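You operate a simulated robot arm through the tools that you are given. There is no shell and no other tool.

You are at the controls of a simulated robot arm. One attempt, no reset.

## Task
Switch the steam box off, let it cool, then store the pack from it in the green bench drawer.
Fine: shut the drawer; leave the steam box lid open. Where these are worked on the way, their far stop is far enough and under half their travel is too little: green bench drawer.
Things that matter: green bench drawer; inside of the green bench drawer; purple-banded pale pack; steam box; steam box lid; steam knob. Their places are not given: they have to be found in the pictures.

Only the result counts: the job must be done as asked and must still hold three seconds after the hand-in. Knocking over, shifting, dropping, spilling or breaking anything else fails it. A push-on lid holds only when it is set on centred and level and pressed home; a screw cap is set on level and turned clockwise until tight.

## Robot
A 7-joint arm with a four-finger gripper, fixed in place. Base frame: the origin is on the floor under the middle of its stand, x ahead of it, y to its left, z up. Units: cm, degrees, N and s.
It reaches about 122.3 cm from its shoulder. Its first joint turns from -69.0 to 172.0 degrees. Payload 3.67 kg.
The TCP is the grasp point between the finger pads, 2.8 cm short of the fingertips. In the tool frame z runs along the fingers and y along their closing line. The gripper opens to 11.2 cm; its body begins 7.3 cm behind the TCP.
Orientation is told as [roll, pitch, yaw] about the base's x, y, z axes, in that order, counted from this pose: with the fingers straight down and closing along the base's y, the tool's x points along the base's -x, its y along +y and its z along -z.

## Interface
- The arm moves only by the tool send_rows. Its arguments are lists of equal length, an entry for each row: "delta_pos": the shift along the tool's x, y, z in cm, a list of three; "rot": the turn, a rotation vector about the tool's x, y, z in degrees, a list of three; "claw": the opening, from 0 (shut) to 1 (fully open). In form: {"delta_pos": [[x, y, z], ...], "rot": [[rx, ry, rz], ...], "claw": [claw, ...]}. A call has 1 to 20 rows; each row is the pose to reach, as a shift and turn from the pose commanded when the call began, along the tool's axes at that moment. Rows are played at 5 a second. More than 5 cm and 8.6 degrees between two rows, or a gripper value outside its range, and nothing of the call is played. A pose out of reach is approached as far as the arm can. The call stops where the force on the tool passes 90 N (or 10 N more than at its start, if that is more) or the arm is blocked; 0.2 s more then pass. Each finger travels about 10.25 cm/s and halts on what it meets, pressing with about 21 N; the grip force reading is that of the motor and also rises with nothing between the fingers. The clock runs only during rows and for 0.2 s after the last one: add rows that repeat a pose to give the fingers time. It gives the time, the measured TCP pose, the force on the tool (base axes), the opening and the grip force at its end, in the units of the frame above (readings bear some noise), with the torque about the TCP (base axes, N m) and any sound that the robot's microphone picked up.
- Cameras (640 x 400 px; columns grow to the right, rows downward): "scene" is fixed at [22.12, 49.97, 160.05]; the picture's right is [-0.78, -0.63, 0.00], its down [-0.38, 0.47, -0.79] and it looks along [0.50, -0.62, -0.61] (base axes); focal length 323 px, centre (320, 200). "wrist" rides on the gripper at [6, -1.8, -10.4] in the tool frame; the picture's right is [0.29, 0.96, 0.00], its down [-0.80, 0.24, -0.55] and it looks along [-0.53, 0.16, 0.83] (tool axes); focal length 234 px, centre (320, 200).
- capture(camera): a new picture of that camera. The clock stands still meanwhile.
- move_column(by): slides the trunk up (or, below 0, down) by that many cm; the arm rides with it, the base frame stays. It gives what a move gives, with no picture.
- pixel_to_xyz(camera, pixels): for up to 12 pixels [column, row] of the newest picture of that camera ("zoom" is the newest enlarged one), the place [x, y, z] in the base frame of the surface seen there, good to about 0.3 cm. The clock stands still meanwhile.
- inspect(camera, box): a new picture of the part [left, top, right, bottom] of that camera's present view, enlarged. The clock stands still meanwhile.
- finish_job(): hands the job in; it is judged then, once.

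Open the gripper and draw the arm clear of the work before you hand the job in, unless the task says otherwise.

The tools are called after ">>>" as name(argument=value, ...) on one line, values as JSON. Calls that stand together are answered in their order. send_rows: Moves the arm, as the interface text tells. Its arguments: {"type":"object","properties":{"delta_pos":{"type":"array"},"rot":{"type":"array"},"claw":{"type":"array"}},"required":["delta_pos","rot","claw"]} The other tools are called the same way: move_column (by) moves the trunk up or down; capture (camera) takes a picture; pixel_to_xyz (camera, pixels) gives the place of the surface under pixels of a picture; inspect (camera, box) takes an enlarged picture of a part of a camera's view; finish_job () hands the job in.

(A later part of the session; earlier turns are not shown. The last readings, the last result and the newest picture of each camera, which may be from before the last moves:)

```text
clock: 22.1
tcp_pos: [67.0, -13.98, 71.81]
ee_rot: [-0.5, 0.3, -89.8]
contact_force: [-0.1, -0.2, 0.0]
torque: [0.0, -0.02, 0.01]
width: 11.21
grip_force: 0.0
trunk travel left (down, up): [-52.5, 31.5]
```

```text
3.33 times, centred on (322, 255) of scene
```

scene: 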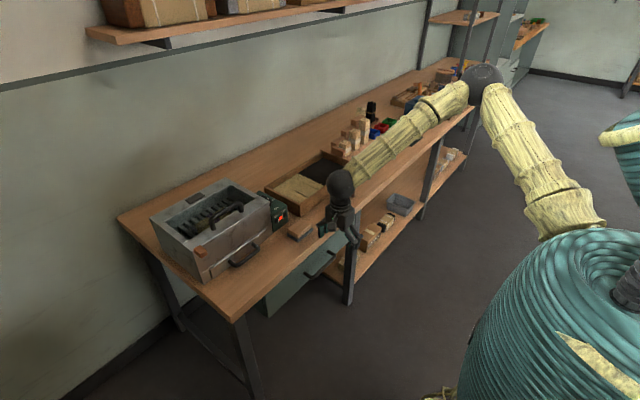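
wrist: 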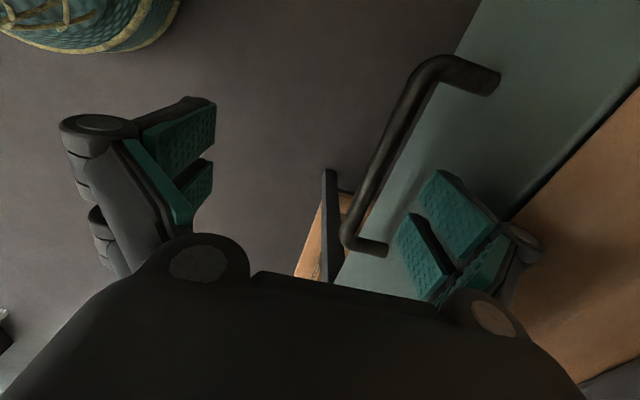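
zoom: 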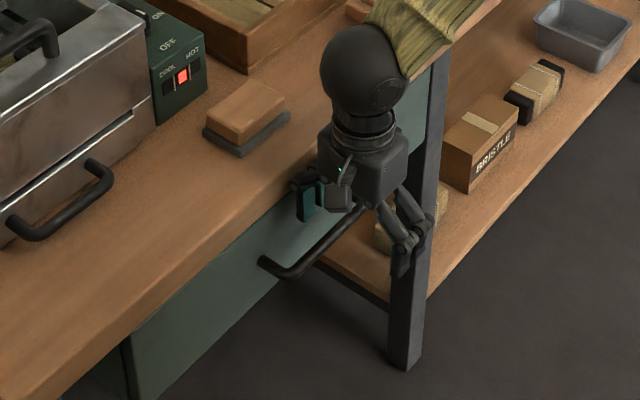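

The near finger sits between the bar and the drawer face. I'll lower 3.6 cm so the finger is behind the bar, then pull 5 cm toward −x and check.

>>> send_rows(delta_pos=[[0, 0, 1.8], [0, 0, 3.6], [0, 0, 3.6], [0, -1, 3.6], [0, -2, 3.6], [0, -3, 3.6], [0, -4, 3.6], [0, -5, 3.6]], rot=[[0, 0, 0], [0, 0, 0], [0, 0, 0], [0, 0, 0], [0, 0, 0], [0, 0, 0], [0, 0, 0], [0, 0, 0]], claw=[1, 1, 1, 1, 1, 1, 1, 1])

>>> capture(camera="wrist")

>>> capture(camera="scene")

```text
clock: 23.9
tcp_pos: [61.93, -14.02, 68.32]
ee_rot: [-0.5, 0.5, -89.7]
contact_force: [0.7, -0.7, -0.4]
torque: [0.04, 0.0, 0.04]
width: 11.23
grip_force: 0.1
trunk travel left (down, up): [-52.5, 31.5]
```

```text
taken
```

wrist: 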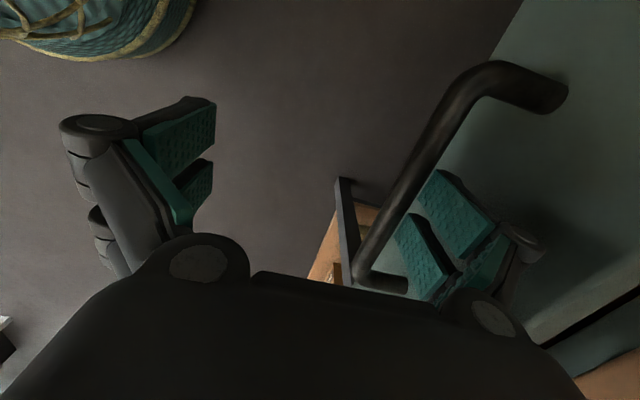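

```text
taken
```

scene: 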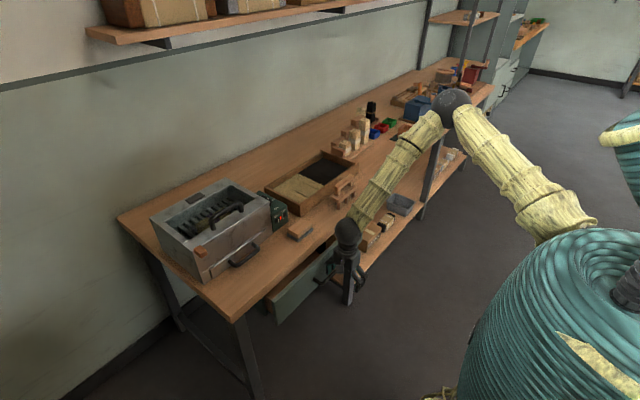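

The drawer is following easily (x moved ~4.5 cm). I'll keep pulling another 15 cm.

>>> send_rows(delta_pos=[[0, -2, 0], [0, -4, 0], [0, -6, 0], [0, -8, 0], [0, -10, 0], [0, -12, 0], [0, -14, 0], [0, -15, 0]], rot=[[0, 0, 0], [0, 0, 0], [0, 0, 0], [0, 0, 0], [0, 0, 0], [0, 0, 0], [0, 0, 0], [0, 0, 0]], claw=[1, 1, 1, 1, 1, 1, 1, 1])

>>> capture(camera="wrist")

>>> capture(camera="scene")

```text
clock: 25.8
tcp_pos: [46.85, -14.17, 68.55]
ee_rot: [-0.5, 0.1, -89.7]
contact_force: [0.4, 0.8, 0.7]
torque: [-0.03, -0.09, 0.02]
width: 11.17
grip_force: 0.1
trunk travel left (down, up): [-52.5, 31.5]
```

```text
taken
```

wrist: 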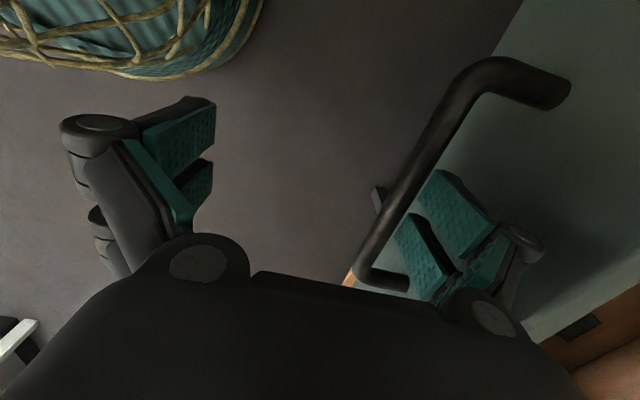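

```text
taken
```

scene: 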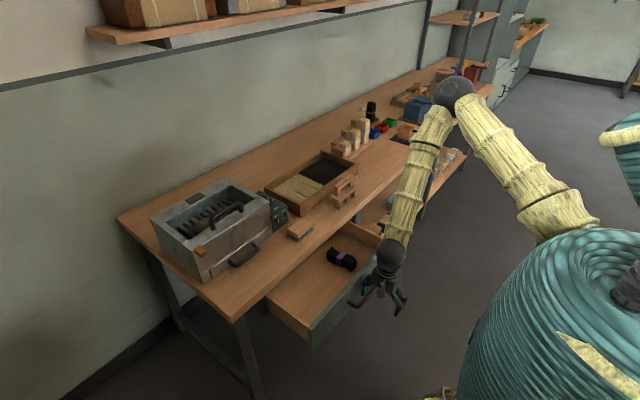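

The drawer is open ~19.5 cm and a dark bundle lies inside at scene (342,260). I'll pull further, slowly, to find its stop.

>>> send_rows(delta_pos=[[0, -1.5, 0], [0, -3, 0], [0, -4.5, 0], [0, -6, 0], [0, -7.5, 0], [0, -9, 0]], rot=[[0, 0, 0], [0, 0, 0], [0, 0, 0], [0, 0, 0], [0, 0, 0], [0, 0, 0]], claw=[1, 1, 1, 1, 1, 1])

>>> capture(camera="scene")

```text
clock: 27.1
tcp_pos: [39.63, -14.09, 67.9]
ee_rot: [-0.6, 0.3, -89.7]
contact_force: [-0.1, 0.9, -0.3]
torque: [0.0, 0.01, 0.02]
width: 11.2
grip_force: 0.1
out of reach, approached as far as the arm can: row 5, 6
trunk travel left (down, up): [-52.5, 31.5]
```

```text
taken
```

scene: 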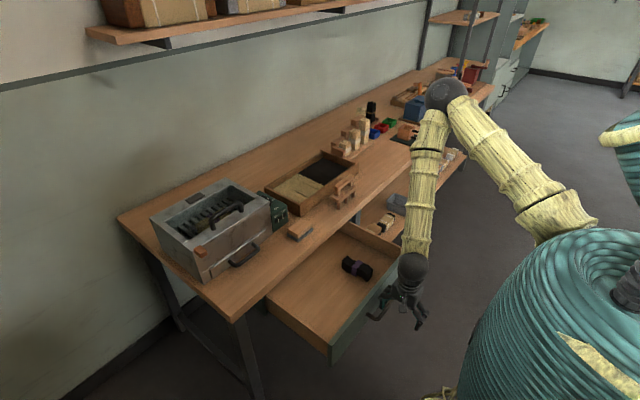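

The drawer is open about 26.5 cm, ample. I'll unhook (ease +x 0.5 cm, rise 16 cm) and look inside.

>>> send_rows(delta_pos=[[0, 0.5, 0], [0, 0.5, -3], [0, 0.5, -7], [0, 0.5, -11.5], [0, 0.5, -16], [0, 0.5, -16]], rot=[[0, 0, 0], [0, 0, 0], [0, 0, 0], [0, 0, 0], [0, 0, 0], [0, 0, 0]], claw=[1, 1, 1, 1, 1, 1])

>>> capture(camera="scene")

>>> inspect(camera="scene", box=[250, 190, 440, 370])

```text
clock: 28.6
tcp_pos: [44.04, -13.34, 83.71]
ee_rot: [-0.6, 0.3, -89.6]
contact_force: [0.4, -0.9, -0.7]
torque: [0.0, 0.0, 0.0]
width: 11.2
grip_force: 0.0
out of reach, approached as far as the arm can: row 2, 3, 4, 5, 6
trunk travel left (down, up): [-52.5, 31.5]
```

```text
taken
```

scene: 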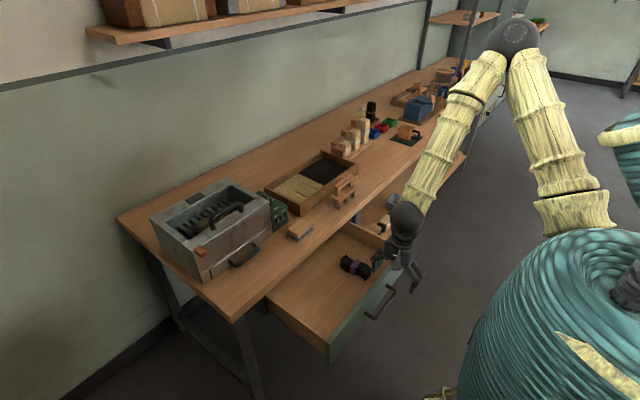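

```text
2.22 times, centred on (345, 280) of scene
```

zoom: 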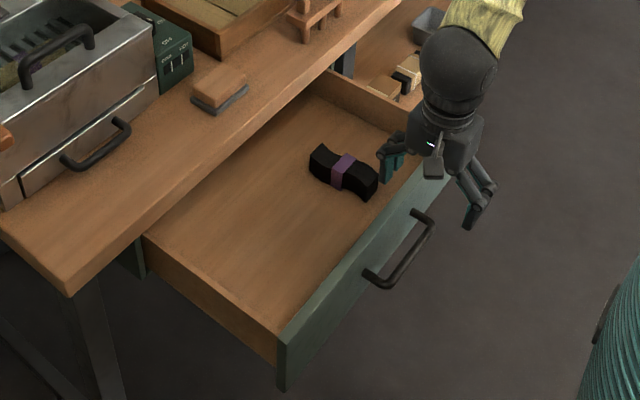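

The drawer is open with a dark purple-banded bundle inside; the display seems no longer red. I'll measure the drawer interior and enlarge the display.

>>> pixel_to_xyz(camera="zoom", pixels=[[250, 230], [300, 280], [180, 230], [345, 175], [320, 155], [370, 190], [300, 110], [340, 270], [400, 235], [280, 335], [150, 240], [395, 275]])

>>> inspect(camera="scene", box=[262, 195, 302, 225])

```text
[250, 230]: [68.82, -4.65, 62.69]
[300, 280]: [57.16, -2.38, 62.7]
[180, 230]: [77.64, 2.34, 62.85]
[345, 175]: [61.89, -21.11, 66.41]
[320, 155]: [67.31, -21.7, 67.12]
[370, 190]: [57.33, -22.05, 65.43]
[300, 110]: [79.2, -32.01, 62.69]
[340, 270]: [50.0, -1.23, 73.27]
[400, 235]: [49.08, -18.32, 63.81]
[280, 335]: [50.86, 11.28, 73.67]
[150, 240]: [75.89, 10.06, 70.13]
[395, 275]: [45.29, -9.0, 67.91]
```

```text
13.33 times, centred on (282, 210) of scene
```

zoom: 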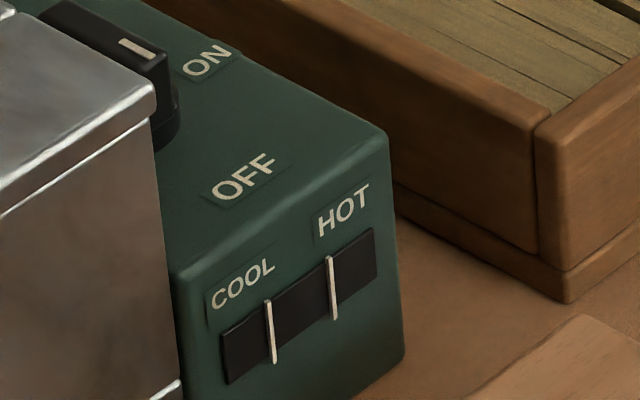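

The display bar is empty now: the box has cooled. Drawer interior: floor z≈62.7, front wall x≈50, rim z≈73.5, y −33…10, dark bundle at [62,-21]. Next I go back up toward the box: move forward/up and undo the yaw.

>>> send_rows(delta_pos=[[0, 2, -2], [0, 5, -4], [0, 8, -6], [0, 11, -8], [0, 14, -10], [0, 16, -12], [0, 16, -12], [0, 16, -12], [0, 16, -12], [0, 16, -12], [0, 16, -12], [0, 16, -12], [0, 16, -12], [0, 16, -12], [0, 16, -12], [0, 16, -12], [0, 16, -12]], rot=[[0, 0, 0], [0, 0, 0], [0, 0, 0], [0, 0, 0], [0, 0, 0], [0, 0, 0], [0, 0, -8.5], [0, 0, -17], [0, 0, -25.5], [0, 0, -34], [0, 0, -42.5], [0, 0, -51], [0, 0, -59.5], [0, 0, -68], [0, 0, -76.5], [0, 0, -85], [0, 0, -90]], claw=[1, 1, 1, 1, 1, 1, 1, 1, 1, 1, 1, 1, 1, 1, 1, 1, 1])

>>> move_column(by=15)

>>> capture(camera="scene")

```text
clock: 32.1
tcp_pos: [59.88, -13.35, 95.66]
ee_rot: [0.3, 0.6, 0.4]
contact_force: [-0.2, 0.6, -0.2]
torque: [0.0, -0.01, -0.02]
width: 11.18
grip_force: 0.1
trunk travel left (down, up): [-52.5, 31.5]
```

```text
clock: 33.9
tcp_pos: [59.92, -13.26, 110.62]
ee_rot: [0.4, 0.5, 0.2]
contact_force: [0.6, -0.9, 1.0]
torque: [0.02, -0.05, 0.0]
width: 11.21
grip_force: 0.0
trunk travel left (down, up): [-67.5, 16.5]
```

```text
taken
```

scene: 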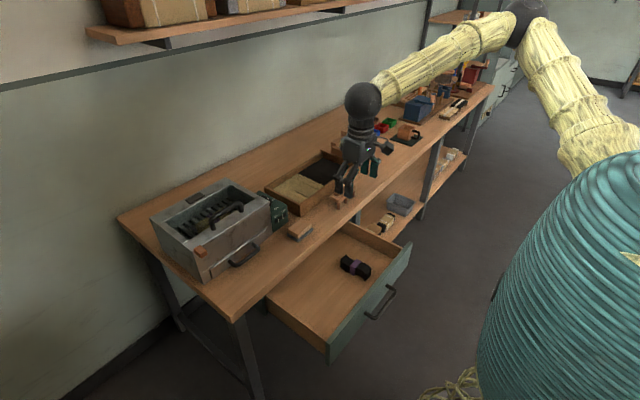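

Next I'll position the wrist camera to look at the box's front top edge and the wooden tab near [87,21,94].

>>> send_rows(delta_pos=[[-2.3, 3.6, 0.8], [-4.6, 7.1, 1.6], [-7.0, 10.7, 2.4], [-9.3, 14.3, 3.2], [-11.6, 17.8, 4.0], [-13.9, 21.4, 4.8], [-16.3, 25.0, 5.7], [-18.6, 28.5, 6.5], [-20.9, 32.1, 7.3], [-20.9, 32.1, 7.3]], rot=[[0, 0, 0], [0, 0, 0], [0, 0, 0], [0, 0, 0], [0, 0, 0], [0, 0, 0], [0, 0, 0], [0, 0, 0], [0, 0, 0], [0, 0, 0]], claw=[1, 1, 1, 1, 1, 1, 1, 1, 1, 1])

>>> capture(camera="wrist")

>>> inspect(camera="wrist", box=[210, 60, 420, 250])

```text
clock: 36.1
tcp_pos: [80.32, 18.91, 103.51]
ee_rot: [0.4, 0.5, 0.2]
contact_force: [1.0, 0.3, 0.3]
torque: [0.02, 0.0, 0.0]
width: 11.19
grip_force: 0.1
trunk travel left (down, up): [-67.5, 16.5]
```

```text
taken
```

wrist: 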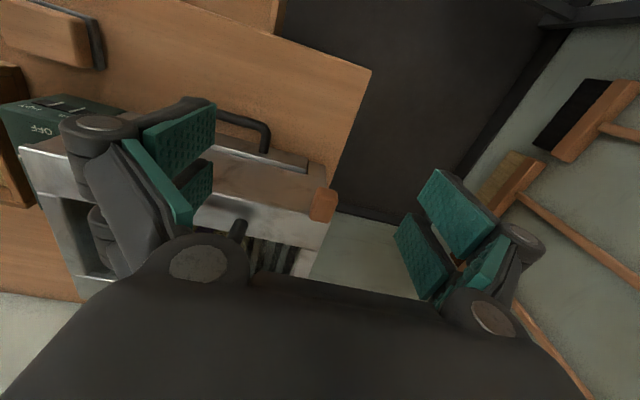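

```text
2.11 times, centred on (315, 155) of wrist
```

zoom: 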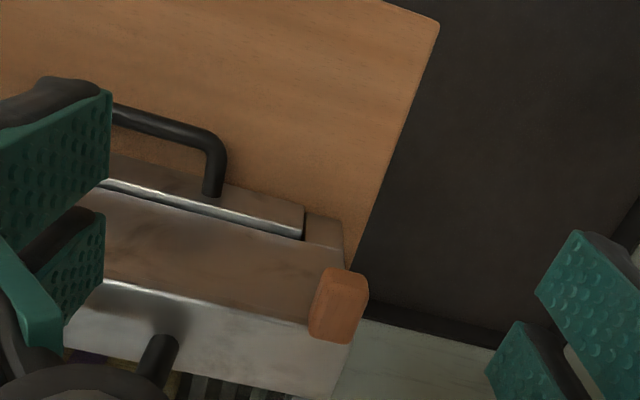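

The tab is at wrist zoom (338,305). I'll enlarge it from both cameras and measure its corners.

>>> inspect(camera="wrist", box=[270, 165, 350, 235])

>>> pixel_to_xyz(camera="zoom", pixels=[[300, 150], [390, 170], [270, 230], [370, 260], [350, 210], [380, 235], [280, 300], [200, 200], [100, 280], [320, 150], [400, 220], [330, 330]])

>>> inspect(camera="scene", box=[180, 225, 240, 285])

```text
5.71 times, centred on (310, 200) of wrist
```

zoom: 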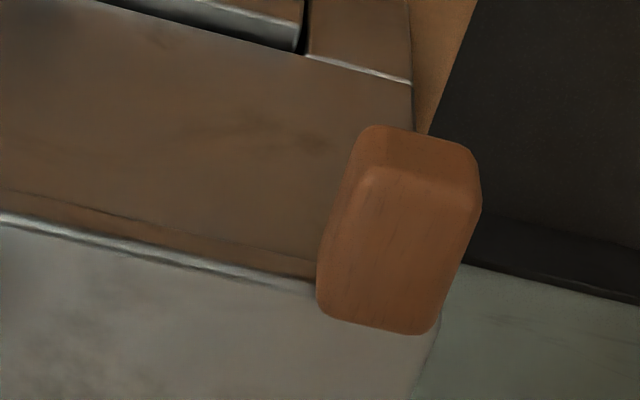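

```text
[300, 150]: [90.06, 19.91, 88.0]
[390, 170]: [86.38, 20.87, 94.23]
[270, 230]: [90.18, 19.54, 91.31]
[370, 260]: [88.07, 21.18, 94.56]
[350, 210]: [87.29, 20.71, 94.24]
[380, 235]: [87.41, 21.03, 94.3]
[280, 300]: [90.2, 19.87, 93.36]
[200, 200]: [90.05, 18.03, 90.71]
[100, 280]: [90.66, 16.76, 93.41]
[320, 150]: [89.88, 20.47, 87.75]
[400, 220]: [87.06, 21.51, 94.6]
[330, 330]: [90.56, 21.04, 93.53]
```

```text
6.67 times, centred on (210, 255) of scene
```

zoom: 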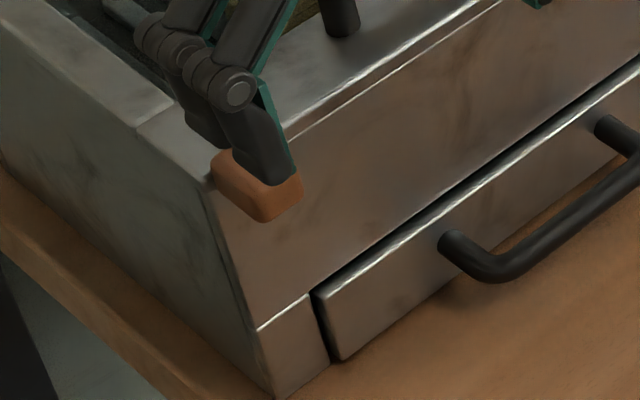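

The tab spans x≈86–90, top z≈94.4. I'll measure its lower edge and the side seams in this scene zoom.

>>> pixel_to_xyz(camera="zoom", pixels=[[262, 218], [220, 185], [295, 203], [225, 160], [265, 190], [300, 180], [200, 180], [150, 160], [60, 60], [240, 240], [330, 120], [340, 110]])

>>> inspect(camera="scene", box=[140, 180, 220, 260])

```text
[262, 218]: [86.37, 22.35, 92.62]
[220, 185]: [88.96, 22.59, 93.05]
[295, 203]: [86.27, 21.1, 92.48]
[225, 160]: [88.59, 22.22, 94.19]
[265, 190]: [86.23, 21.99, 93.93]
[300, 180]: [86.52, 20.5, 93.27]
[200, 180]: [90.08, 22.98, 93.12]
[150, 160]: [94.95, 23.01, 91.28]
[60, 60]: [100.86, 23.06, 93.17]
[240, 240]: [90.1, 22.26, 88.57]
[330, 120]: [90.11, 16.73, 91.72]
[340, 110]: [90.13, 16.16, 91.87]
```

```text
5.00 times, centred on (180, 220) of scene
```

zoom: 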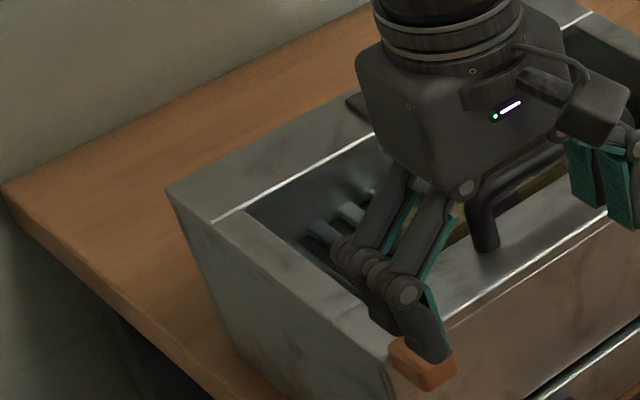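

The tab measures x 86.2–90, y 20–22.5, z 92.4–94.4 and sits at the lid's front-left corner. I'll close the gripper and pitch the fingers forward (about tool y −90°) in front of the box so I can lift the tab from beneath.

>>> send_rows(delta_pos=[[0.3, 0.2, 0], [0.6, 0.4, 0], [0.9, 0.6, 0], [1.2, 0.8, 0], [1.5, 1.0, 0], [1.8, 1.2, 0], [2.1, 1.4, 0], [2.4, 1.6, 0], [2.7, 1.8, 0], [3.0, 2.0, 0], [3.3, 2.3, 0], [3.3, 2.3, 0]], rot=[[0, -8.2, 0], [0, -16.4, 0], [0, -24.6, 0], [0, -32.8, 0], [0, -41, 0], [0, -49.2, 0], [0, -57.4, 0], [0, -65.6, 0], [0, -73.8, 0], [0, -82, 0], [0, -90, 0], [0, -90, 0]], claw=[0.8, 0.6, 0.4, 0.2, 0, 0, 0, 0, 0, 0, 0, 0])

>>> capture(camera="wrist")

>>> capture(camera="scene")

```text
clock: 38.7
tcp_pos: [77.21, 21.15, 103.39]
ee_rot: [44.9, -89.5, -44.5]
contact_force: [-1.6, -0.2, -0.7]
torque: [-0.01, 0.02, -0.01]
width: 0.0
grip_force: 21.0
trunk travel left (down, up): [-67.5, 16.5]
```

```text
taken
```

wrist: 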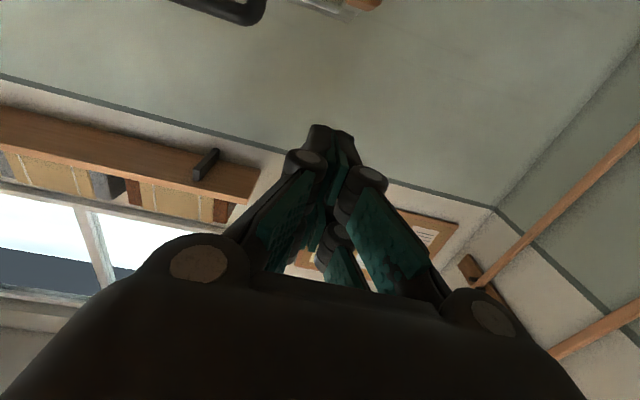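

```text
taken
```

scene: 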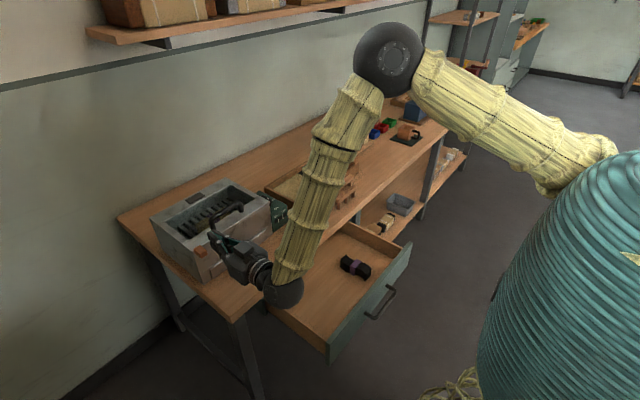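

Fingers now point +x with TCP [77.2,21.2,103.4]; tool x is down, tool z is forward. I'll lower to z≈88.5 and then advance so the closed tips sit just under the tab (tips x≈89.4).

>>> send_rows(delta_pos=[[4, 0, 0], [8, 0, 0], [12, 0, 0], [14.9, 0, 0], [14.9, 0, 4], [14.9, 0, 7.5], [14.9, 0, 9.2], [14.9, 0, 9.2]], rot=[[0, 0, 0], [0, 0, 0], [0, 0, 0], [0, 0, 0], [0, 0, 0], [0, 0, 0], [0, 0, 0], [0, 0, 0]], claw=[0, 0, 0, 0, 0, 0, 0, 0])

>>> inspect(camera="scene", box=[140, 190, 320, 320])

>>> capture(camera="wrist")

```text
clock: 40.5
tcp_pos: [86.36, 21.34, 88.42]
ee_rot: [32.6, -89.5, -32.4]
contact_force: [0.8, -0.7, 0.0]
torque: [0.0, -0.01, -0.01]
width: 0.0
grip_force: 20.6
trunk travel left (down, up): [-67.5, 16.5]
```

```text
3.08 times, centred on (230, 255) of scene
```

zoom: 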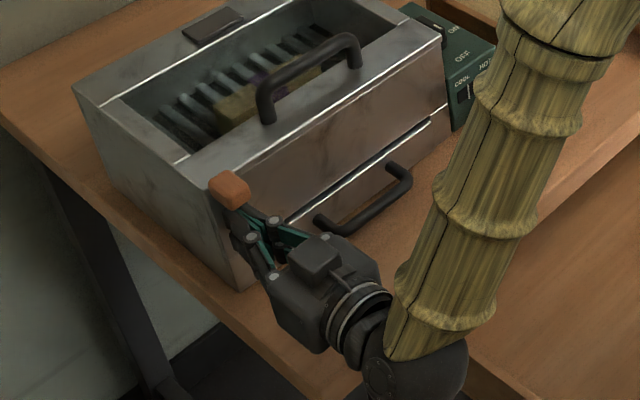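

```text
taken
```

wrist: 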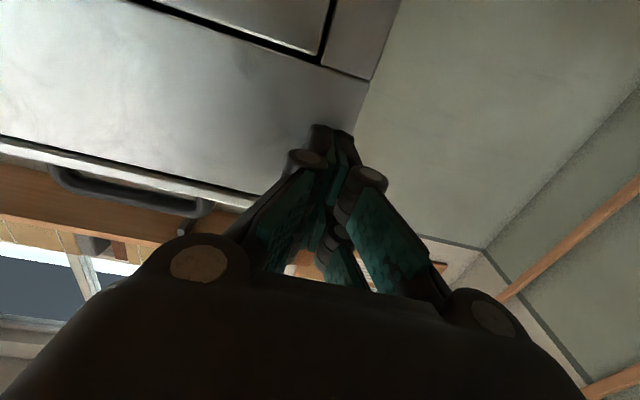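

The tips sit under the tab at scene zoom (235,215). I'll lift 4 cm slowly and see what moves.

>>> send_rows(delta_pos=[[-0.5, 0, 0], [-1.0, 0, 0], [-1.5, 0, 0], [-2.0, 0, 0.05], [-2.5, 0, 0.1], [-3.0, 0, 0.15], [-3.5, 0, 0.2], [-4.0, 0, 0.3]], rot=[[0, 0, 0], [0, 0, 0], [0, 0, 0], [0, 0, 0], [0, 0, 0], [0, 0, 0], [0, 0, 0], [0, 0, 0]], claw=[0, 0, 0, 0, 0, 0, 0, 0])

>>> inspect(camera="scene", box=[140, 170, 320, 300])

>>> capture(camera="wrist")

```text
clock: 42.3
tcp_pos: [86.72, 21.4, 92.51]
ee_rot: [32.8, -89.4, -32.6]
contact_force: [-1.7, -0.6, -2.0]
torque: [-0.01, 0.01, 0.01]
width: 0.0
grip_force: 36.1
trunk travel left (down, up): [-67.5, 16.5]
```

```text
3.08 times, centred on (230, 235) of scene
```

zoom: 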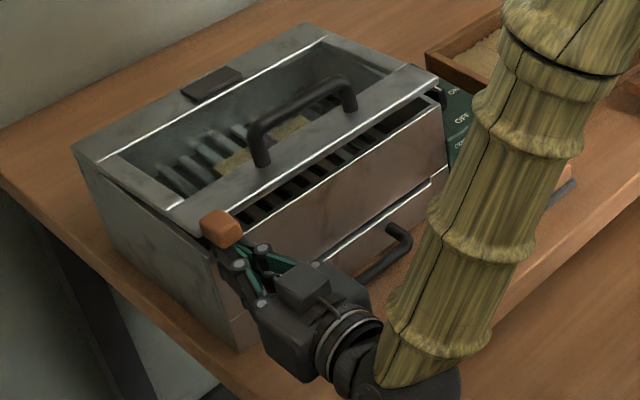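

```text
taken
```

wrist: 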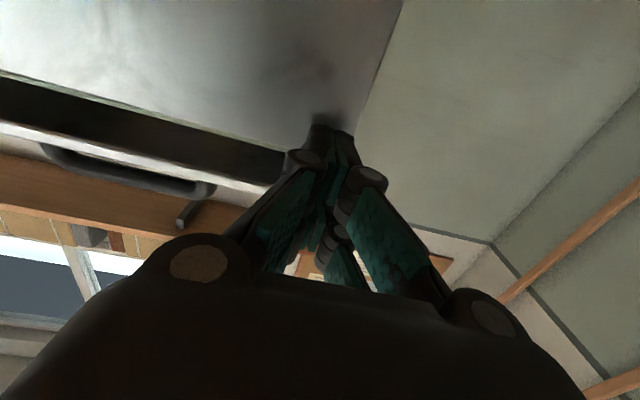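

The lid (frame with glass, hinged along x≈108.5) rises with the tab. I'll continue along the arc up to about 50° opening and check.

>>> send_rows(delta_pos=[[-1.2, 0, 0], [-2.4, 0, 0], [-4.0, 0, 0.5], [-5.6, 0, 1.1], [-7.1, 0, 1.8], [-8.6, 0, 2.7], [-10.0, 0, 3.7], [-11.3, 0, 4.8], [-12.45, 0, 6.0], [-12.45, 0, 6.0]], rot=[[0, 0, 0], [0, 0, 0], [0, 0, 0], [0, 0, 0], [0, 0, 0], [0, 0, 0], [0, 0, 0], [0, 0, 0], [0, 0, 0], [0, 0, 0]], claw=[0, 0, 0, 0, 0, 0, 0, 0, 0, 0])

>>> inspect(camera="scene", box=[140, 130, 320, 290])

>>> capture(camera="wrist")

```text
clock: 44.5
tcp_pos: [92.84, 21.51, 105.1]
ee_rot: [31.4, -89.4, -31.3]
contact_force: [-2.2, 0.9, -0.7]
torque: [0.01, 0.0, -0.02]
width: 0.62
grip_force: 35.6
trunk travel left (down, up): [-67.5, 16.5]
```

```text
2.50 times, centred on (230, 210) of scene
```

zoom: 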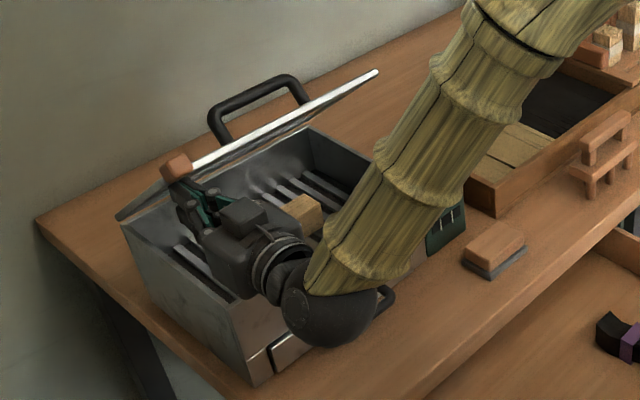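

```text
taken
```

wrist: 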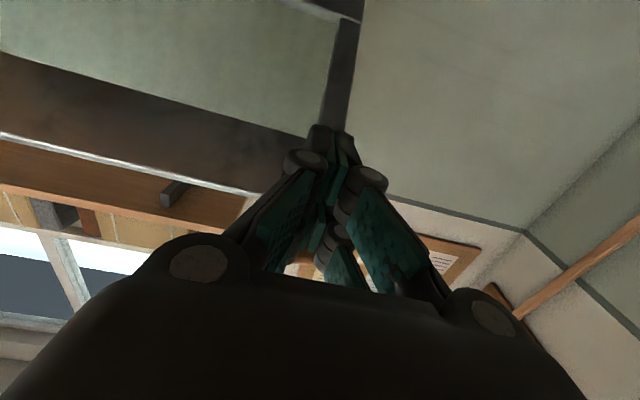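

The lid is at about 50° and supported by the tips. I continue the arc to about 85° and check.

>>> send_rows(delta_pos=[[-0.95, 0, 1.2], [-2.0, 0, 2.6], [-2.8, 0, 4.1], [-3.5, 0, 5.7], [-4.1, 0, 7.3], [-4.5, 0, 8.9], [-4.8, 0, 10.6], [-4.8, 0, 10.6]], rot=[[0, 0, 0], [0, 0, 0], [0, 0, 0], [0, 0, 0], [0, 0, 0], [0, 0, 0], [0, 0, 0], [0, 0, 0]], claw=[0, 0, 0, 0, 0, 0, 0, 0])

>>> inspect(camera="scene", box=[140, 120, 320, 280])

>>> capture(camera="wrist")

```text
clock: 46.3
tcp_pos: [103.36, 21.25, 109.54]
ee_rot: [31.5, -89.4, -31.2]
contact_force: [-1.8, -1.0, 0.0]
torque: [0.02, -0.06, -0.03]
width: 0.61
grip_force: 35.9
trunk travel left (down, up): [-67.5, 16.5]
```

```text
2.50 times, centred on (230, 200) of scene
```

zoom: 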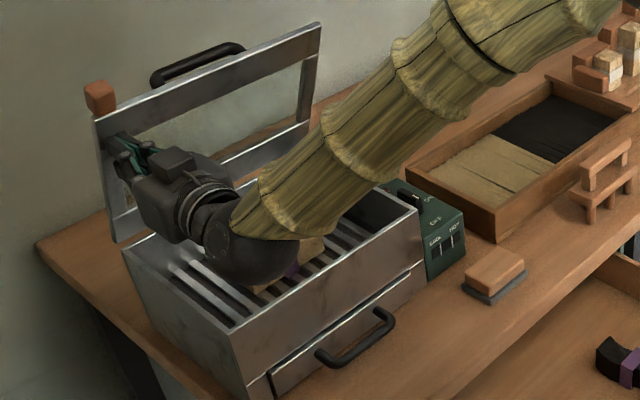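

```text
taken
```

wrist: 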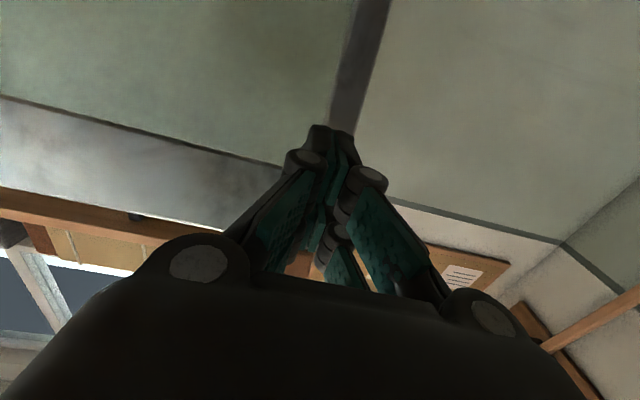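

The lid is near vertical. I'll push it a bit further past upright, slowly, watching the force.

>>> send_rows(delta_pos=[[-0.1, 0, 1.2], [0.0, 0, 2.4], [0.1, 0, 3.6], [0.3, 0, 4.8], [0.3, 0, 4.8]], rot=[[0, 0, 0], [0, 0, 0], [0, 0, 0], [0, 0, 0], [0, 0, 0]], claw=[0, 0, 0, 0, 0])

>>> inspect(camera="scene", box=[140, 120, 320, 280])

```text
clock: 47.5
tcp_pos: [108.24, 21.37, 109.12]
ee_rot: [33.9, -89.4, -33.5]
contact_force: [-1.1, 0.4, 0.9]
torque: [-0.03, -0.04, 0.0]
width: 0.01
grip_force: 35.3
trunk travel left (down, up): [-67.5, 16.5]
```

```text
2.50 times, centred on (230, 200) of scene
```

zoom: 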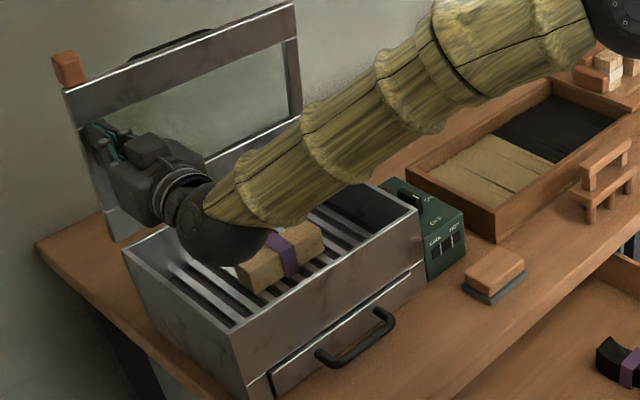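

The lid leans past vertical with low force. I'll measure its top edge/tab in the picture to get the angle, then back away gently.

>>> pixel_to_xyz(camera="zoom", pixels=[[68, 70], [75, 95], [290, 15], [110, 190], [118, 230], [298, 100], [200, 170], [270, 260], [315, 235], [290, 255]])

>>> send_rows(delta_pos=[[0, 0, -0.7], [0, 0, -1.4], [0, 0, -2.5], [0, 0, -2.5]], rot=[[0, 0, 0], [0, 0, 0], [0, 0, 0], [0, 0, 0]], claw=[0, 0, 0, 0])

>>> inspect(camera="scene", box=[140, 120, 320, 280])

```text
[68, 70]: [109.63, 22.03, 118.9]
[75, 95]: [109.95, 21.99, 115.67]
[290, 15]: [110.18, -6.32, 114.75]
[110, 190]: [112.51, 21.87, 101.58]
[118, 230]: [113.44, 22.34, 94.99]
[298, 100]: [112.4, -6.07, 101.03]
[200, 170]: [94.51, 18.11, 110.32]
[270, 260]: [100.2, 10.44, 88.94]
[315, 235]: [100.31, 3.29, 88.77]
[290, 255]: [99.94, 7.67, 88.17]
```

```text
clock: 48.5
tcp_pos: [105.87, 21.34, 109.21]
ee_rot: [33.3, -89.5, -33.1]
contact_force: [-0.3, 0.3, 0.5]
torque: [-0.01, -0.05, -0.03]
width: 0.0
grip_force: 35.3
trunk travel left (down, up): [-67.5, 16.5]
```

```text
2.50 times, centred on (230, 200) of scene
```

zoom: 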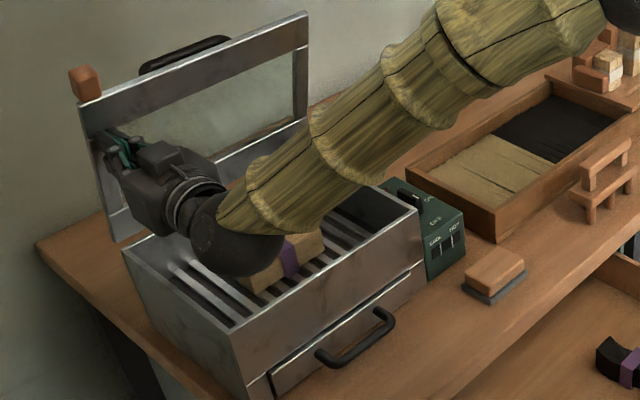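

Measured: lid plane runs from [113.4,·,95] to [110,·,115.7], so the hinge is at x≈113.5 and it was only ~81° open; it follows the tool back. I'll push further, to well past vertical (tips to x≈118).

>>> send_rows(delta_pos=[[0, 0, 1.5], [0, 0, 3], [0, 0, 4.5], [0, 0, 6], [0, 0, 7.2], [0, 0, 8.4], [0, 0, 9.6], [0, 0, 9.6]], rot=[[0, 0, 0], [0, 0, 0], [0, 0, 0], [0, 0, 0], [0, 0, 0], [0, 0, 0], [0, 0, 0], [0, 0, 0]], claw=[0, 0, 0, 0, 0, 0, 0, 0])

>>> inspect(camera="scene", box=[120, 110, 320, 280])

```text
clock: 50.3
tcp_pos: [114.72, 21.58, 109.26]
ee_rot: [35.7, -89.2, -35.3]
contact_force: [-70.6, -17.5, -11.0]
torque: [-0.45, 2.08, -0.45]
width: 0.59
grip_force: 36.1
trunk travel left (down, up): [-67.5, 16.5]
```

```text
2.35 times, centred on (220, 195) of scene
```

zoom: 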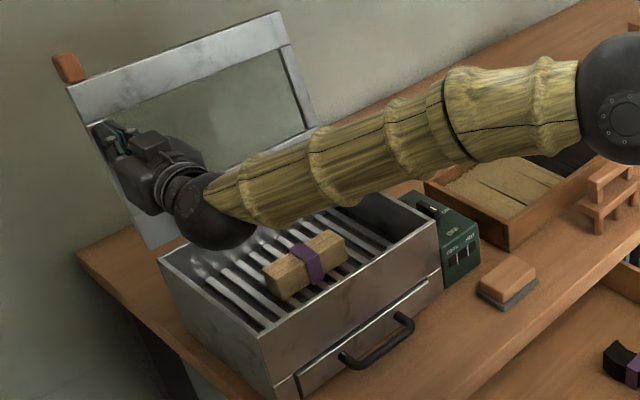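

The lid has reached a hard stop (≈70 N) past vertical. I'll back off and see if it stays.

>>> send_rows(delta_pos=[[0, 0, -1], [0, 0, -2], [0, 0, -3], [0, 0, -4], [0, 0, -4]], rot=[[0, 0, 0], [0, 0, 0], [0, 0, 0], [0, 0, 0], [0, 0, 0]], claw=[0, 0, 0, 0, 0])

>>> inspect(camera="scene", box=[120, 110, 320, 280])

```text
clock: 51.5
tcp_pos: [111.37, 21.57, 109.15]
ee_rot: [32.6, -89.3, -32.4]
contact_force: [0.0, 0.6, 0.2]
torque: [0.01, -0.02, -0.02]
width: 0.0
grip_force: 35.3
trunk travel left (down, up): [-67.5, 16.5]
```

```text
2.35 times, centred on (220, 195) of scene
```

zoom: 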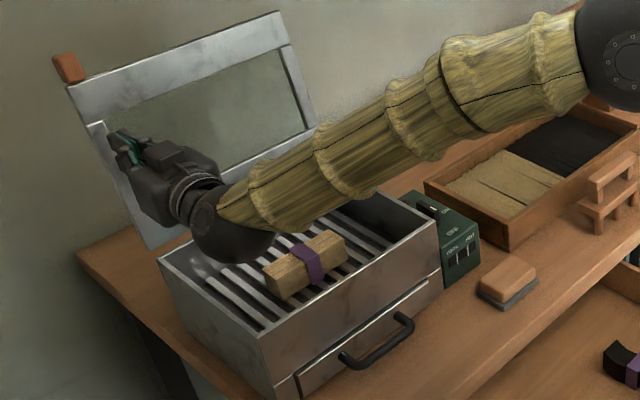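

The lid stays put at its stop with zero contact force. I'll withdraw along −x to about x≈80 and then turn the fingers back down.

>>> send_rows(delta_pos=[[0, 0, -4], [0, 0, -8], [-0.5, 0, -12], [-1, -1, -16], [-1.5, -3, -20], [-2, -5, -24], [-2.5, -7.5, -28], [-3, -10, -31.4], [-3, -11.6, -31.4]], rot=[[0, 0, 0], [0, 0, 0], [0, 0, 0], [0, 0, 0], [0, 0, 0], [0, 0, 0], [0, 0, 0], [0, 0, 0], [0, 0, 0]], claw=[0, 0, 0, 0, 0, 0, 0, 0, 0])

>>> send_rows(delta_pos=[[0, 0, 0], [0, 0, 0], [0, 0, 0], [0, 0, 0], [0, 0, 0], [0, 0, 0], [0, 0, 0], [0, 0, 0], [0, 0, 0], [0, 0, 0], [0, 0, 0]], rot=[[0, 8.2, 0], [0, 16.4, 0], [0, 24.6, 0], [0, 32.8, 0], [0, 41, 0], [0, 49.2, 0], [0, 57.4, 0], [0, 65.6, 0], [0, 73.8, 0], [0, 82, 0], [0, 89.5, 0]], claw=[0, 0, 0, 0, 0, 0, 0.3, 0.6, 1, 1, 1])

>>> capture(camera="wrist")

>>> capture(camera="scene")

```text
clock: 53.5
tcp_pos: [80.28, 7.97, 111.19]
ee_rot: [33.8, -87.9, -34.8]
contact_force: [-0.9, 0.1, 0.1]
torque: [0.02, -0.02, 0.02]
width: 0.02
grip_force: 36.0
trunk travel left (down, up): [-67.5, 16.5]
```

```text
clock: 55.9
tcp_pos: [80.24, 9.87, 112.29]
ee_rot: [0.4, 0.2, 0.4]
contact_force: [0.1, 0.6, -0.6]
torque: [-0.07, 0.05, 0.03]
width: 11.19
grip_force: 0.0
trunk travel left (down, up): [-67.5, 16.5]
```

```text
taken
```

wrist: 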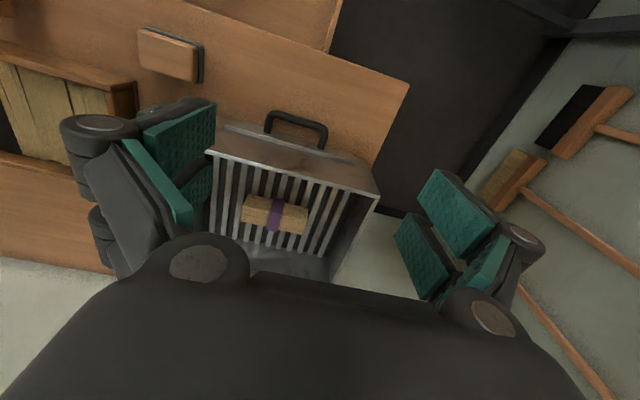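

```text
taken
```

scene: 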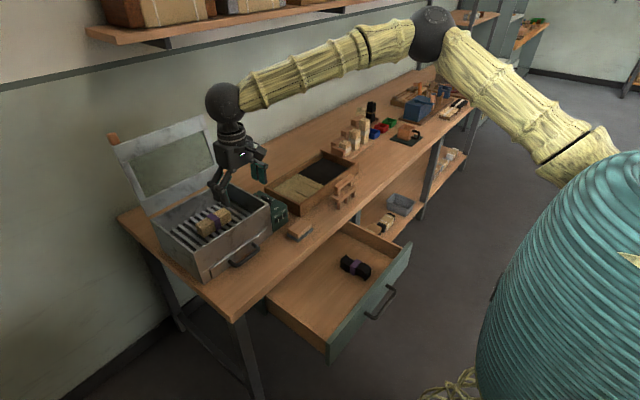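

The lid stays open and the pack is clear at wrist (275,213). I'll enlarge and measure it.

>>> inspect(camera="wrist", box=[200, 140, 390, 280])

>>> pixel_to_xyz(camera="zoom", pixels=[[160, 155], [340, 195], [150, 200], [335, 225], [240, 190], [245, 180], [165, 240], [330, 265], [110, 140], [380, 250], [155, 170], [345, 210]])

>>> inspect(camera="scene", box=[160, 180, 270, 260])

```text
2.86 times, centred on (295, 210) of wrist
```

zoom: 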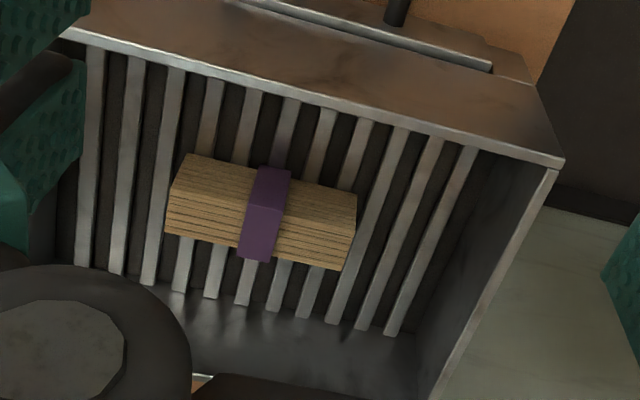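

```text
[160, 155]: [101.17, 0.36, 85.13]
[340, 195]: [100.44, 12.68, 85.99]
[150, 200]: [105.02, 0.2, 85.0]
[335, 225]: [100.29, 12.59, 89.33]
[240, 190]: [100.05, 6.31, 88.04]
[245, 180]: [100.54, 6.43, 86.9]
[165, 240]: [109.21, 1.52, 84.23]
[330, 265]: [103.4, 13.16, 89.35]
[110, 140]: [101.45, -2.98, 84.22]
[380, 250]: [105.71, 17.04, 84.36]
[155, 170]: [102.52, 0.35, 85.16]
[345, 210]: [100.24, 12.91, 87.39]
```

```text
5.00 times, centred on (215, 220) of scene
```

zoom: 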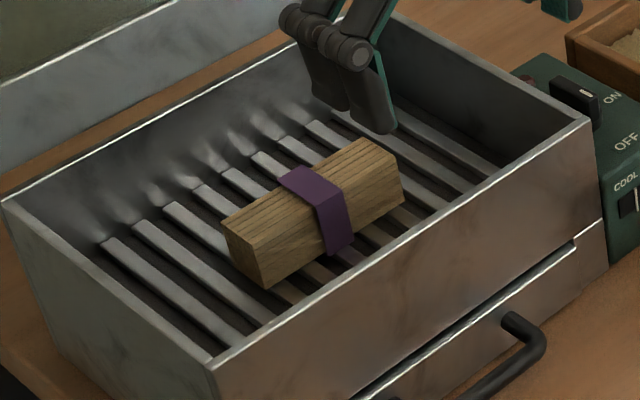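

The pack spans x 100–103.9, y≈1.7–13.3, z 85.1–89.35 on the slats. I'll yaw to −90° so the fingers close across its 4 cm width, moving toward it at safe height.

>>> send_rows(delta_pos=[[-1, -0.2, 0], [-2, -0.4, 0], [-3, -0.6, 0], [-4, -0.8, 0], [-5, -1.0, 0], [-6, -1.2, 0], [-7, -1.5, 0], [-8, -1.8, 0], [-9, -2.0, 0], [-10, -2.2, 0], [-11, -2.4, 0], [-11, -2.4, 0]], rot=[[0, 0, 8.2], [0, 0, 16.4], [0, 0, 24.6], [0, 0, 32.8], [0, 0, 41], [0, 0, 49.2], [0, 0, 57.4], [0, 0, 65.6], [0, 0, 73.8], [0, 0, 82], [0, 0, 90], [0, 0, 90]], claw=[1, 1, 1, 0.9, 0.8, 0.7, 0.7, 0.7, 0.7, 0.7, 0.7, 0.7])

>>> capture(camera="wrist")

>>> pixel_to_xyz(camera="scene", pixels=[[197, 222], [205, 230], [231, 212], [227, 218], [210, 236], [215, 213], [220, 222], [190, 210], [175, 200], [200, 250], [130, 145], [150, 165]])

```text
clock: 58.5
tcp_pos: [91.04, 7.35, 112.39]
ee_rot: [-0.1, 0.4, -89.8]
contact_force: [-0.1, -1.4, -0.1]
torque: [-0.01, 0.01, 0.0]
width: 7.82
grip_force: 0.0
trunk travel left (down, up): [-67.5, 16.5]
```

```text
taken
```

wrist: 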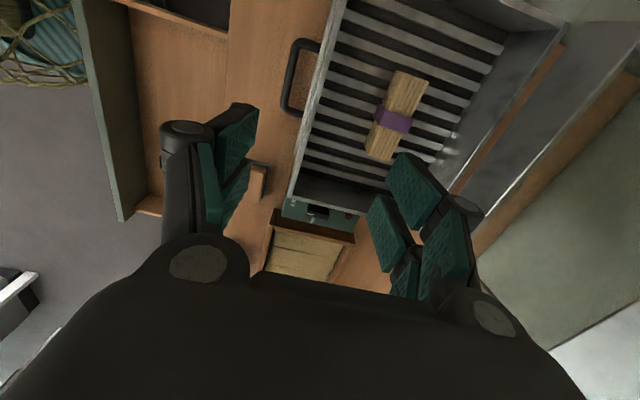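

```text
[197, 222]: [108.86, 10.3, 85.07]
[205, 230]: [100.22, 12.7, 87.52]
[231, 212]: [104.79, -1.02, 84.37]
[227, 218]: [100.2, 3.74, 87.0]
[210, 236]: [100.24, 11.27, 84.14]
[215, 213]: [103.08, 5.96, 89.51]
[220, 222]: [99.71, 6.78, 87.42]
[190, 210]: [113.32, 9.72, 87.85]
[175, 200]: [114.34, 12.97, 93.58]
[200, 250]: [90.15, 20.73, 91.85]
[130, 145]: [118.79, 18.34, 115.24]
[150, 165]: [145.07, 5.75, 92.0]
```

At yaw −90° the pack is at wrist (397,115). I'll measure its outline from this view.

>>> inspect(camera="wrist", box=[330, 50, 470, 180])

>>> pixel_to_xyz(camera="zoom", pixels=[[305, 80], [375, 105], [225, 285], [290, 325], [280, 150], [345, 185], [255, 235], [315, 260], [300, 190], [210, 300], [390, 110], [180, 200]])

```text
3.08 times, centred on (400, 115) of wrist
```

zoom: 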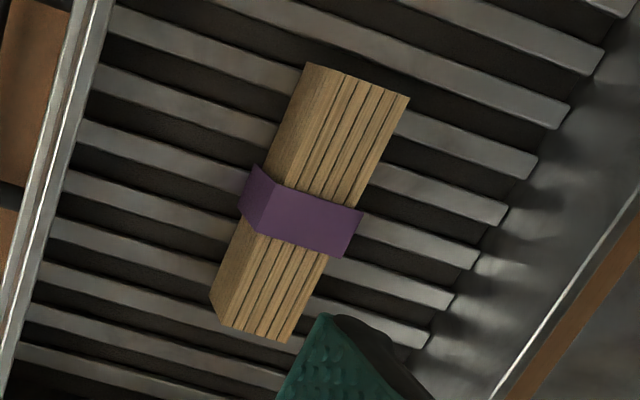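

```text
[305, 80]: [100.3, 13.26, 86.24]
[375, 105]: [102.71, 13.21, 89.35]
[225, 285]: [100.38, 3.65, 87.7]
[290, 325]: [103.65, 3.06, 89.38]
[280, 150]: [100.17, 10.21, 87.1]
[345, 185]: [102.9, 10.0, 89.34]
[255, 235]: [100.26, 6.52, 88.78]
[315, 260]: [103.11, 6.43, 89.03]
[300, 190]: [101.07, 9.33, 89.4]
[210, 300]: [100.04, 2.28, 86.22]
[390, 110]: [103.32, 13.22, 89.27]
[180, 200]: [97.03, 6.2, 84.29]
```

Pack centre ≈ [102.05,7.9], top 89.35. I'll move above it and descend to TCP z≈92 first.

>>> send_rows(delta_pos=[[0.2, 4, 0], [0.35, 8, 0], [0.5, 11, 0], [0.5, 11, 4], [0.5, 11, 8], [0.5, 11, 12], [0.5, 11, 16], [0.5, 11, 19], [0.5, 11, 19]], rot=[[0, 0, 0], [0, 0, 0], [0, 0, 0], [0, 0, 0], [0, 0, 0], [0, 0, 0], [0, 0, 0], [0, 0, 0], [0, 0, 0]], claw=[0.7, 0.7, 0.7, 0.7, 0.7, 0.7, 0.7, 0.7, 0.7])

>>> capture(camera="wrist")

>>> inspect(camera="scene", box=[120, 120, 320, 280])

```text
clock: 60.5
tcp_pos: [102.22, 8.05, 93.27]
ee_rot: [-0.1, 0.2, -89.8]
contact_force: [-0.6, -0.1, -0.8]
torque: [-0.03, 0.0, 0.05]
width: 7.86
grip_force: 0.2
trunk travel left (down, up): [-67.5, 16.5]
```

```text
taken
```

wrist: 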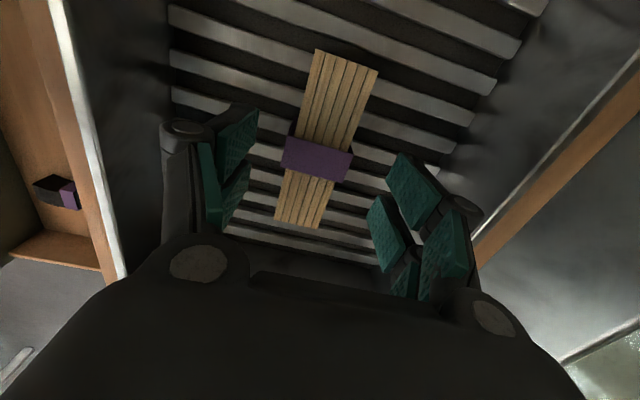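

```text
2.50 times, centred on (220, 200) of scene
```

zoom: 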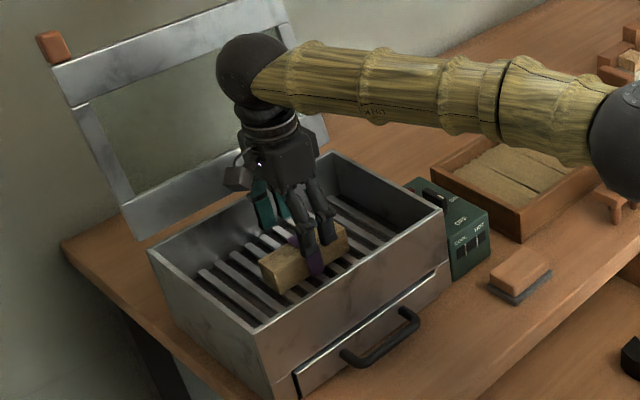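

The fingers straddle the pack well. I'll descend 4.9 cm (tips just above the slats) and close.

>>> send_rows(delta_pos=[[0, -0.1, 2.0], [0, -0.15, 4.0], [0, -0.15, 4.9], [0, -0.15, 4.9], [0, -0.15, 4.9], [0, -0.15, 4.9], [0, -0.15, 4.9], [0, -0.15, 4.9]], rot=[[0, 0, 0], [0, 0, 0], [0, 0, 0], [0, 0, 0], [0, 0, 0], [0, 0, 0], [0, 0, 0], [0, 0, 0]], claw=[0.7, 0.7, 0.7, 0.7, 0.3, 0.2, 0.2, 0.2])

>>> capture(camera="wrist")

```text
clock: 62.3
tcp_pos: [101.86, 8.15, 88.44]
ee_rot: [-0.1, 0.3, -89.7]
contact_force: [0.6, 0.4, 1.9]
torque: [-0.02, -0.02, 0.08]
width: 4.96
grip_force: 20.8
trunk travel left (down, up): [-67.5, 16.5]
```

```text
taken
```

wrist: 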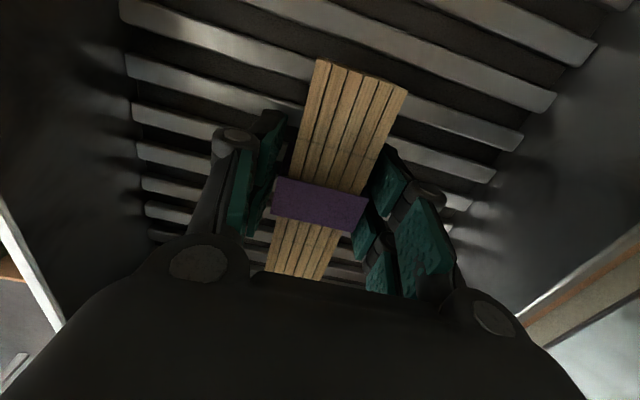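

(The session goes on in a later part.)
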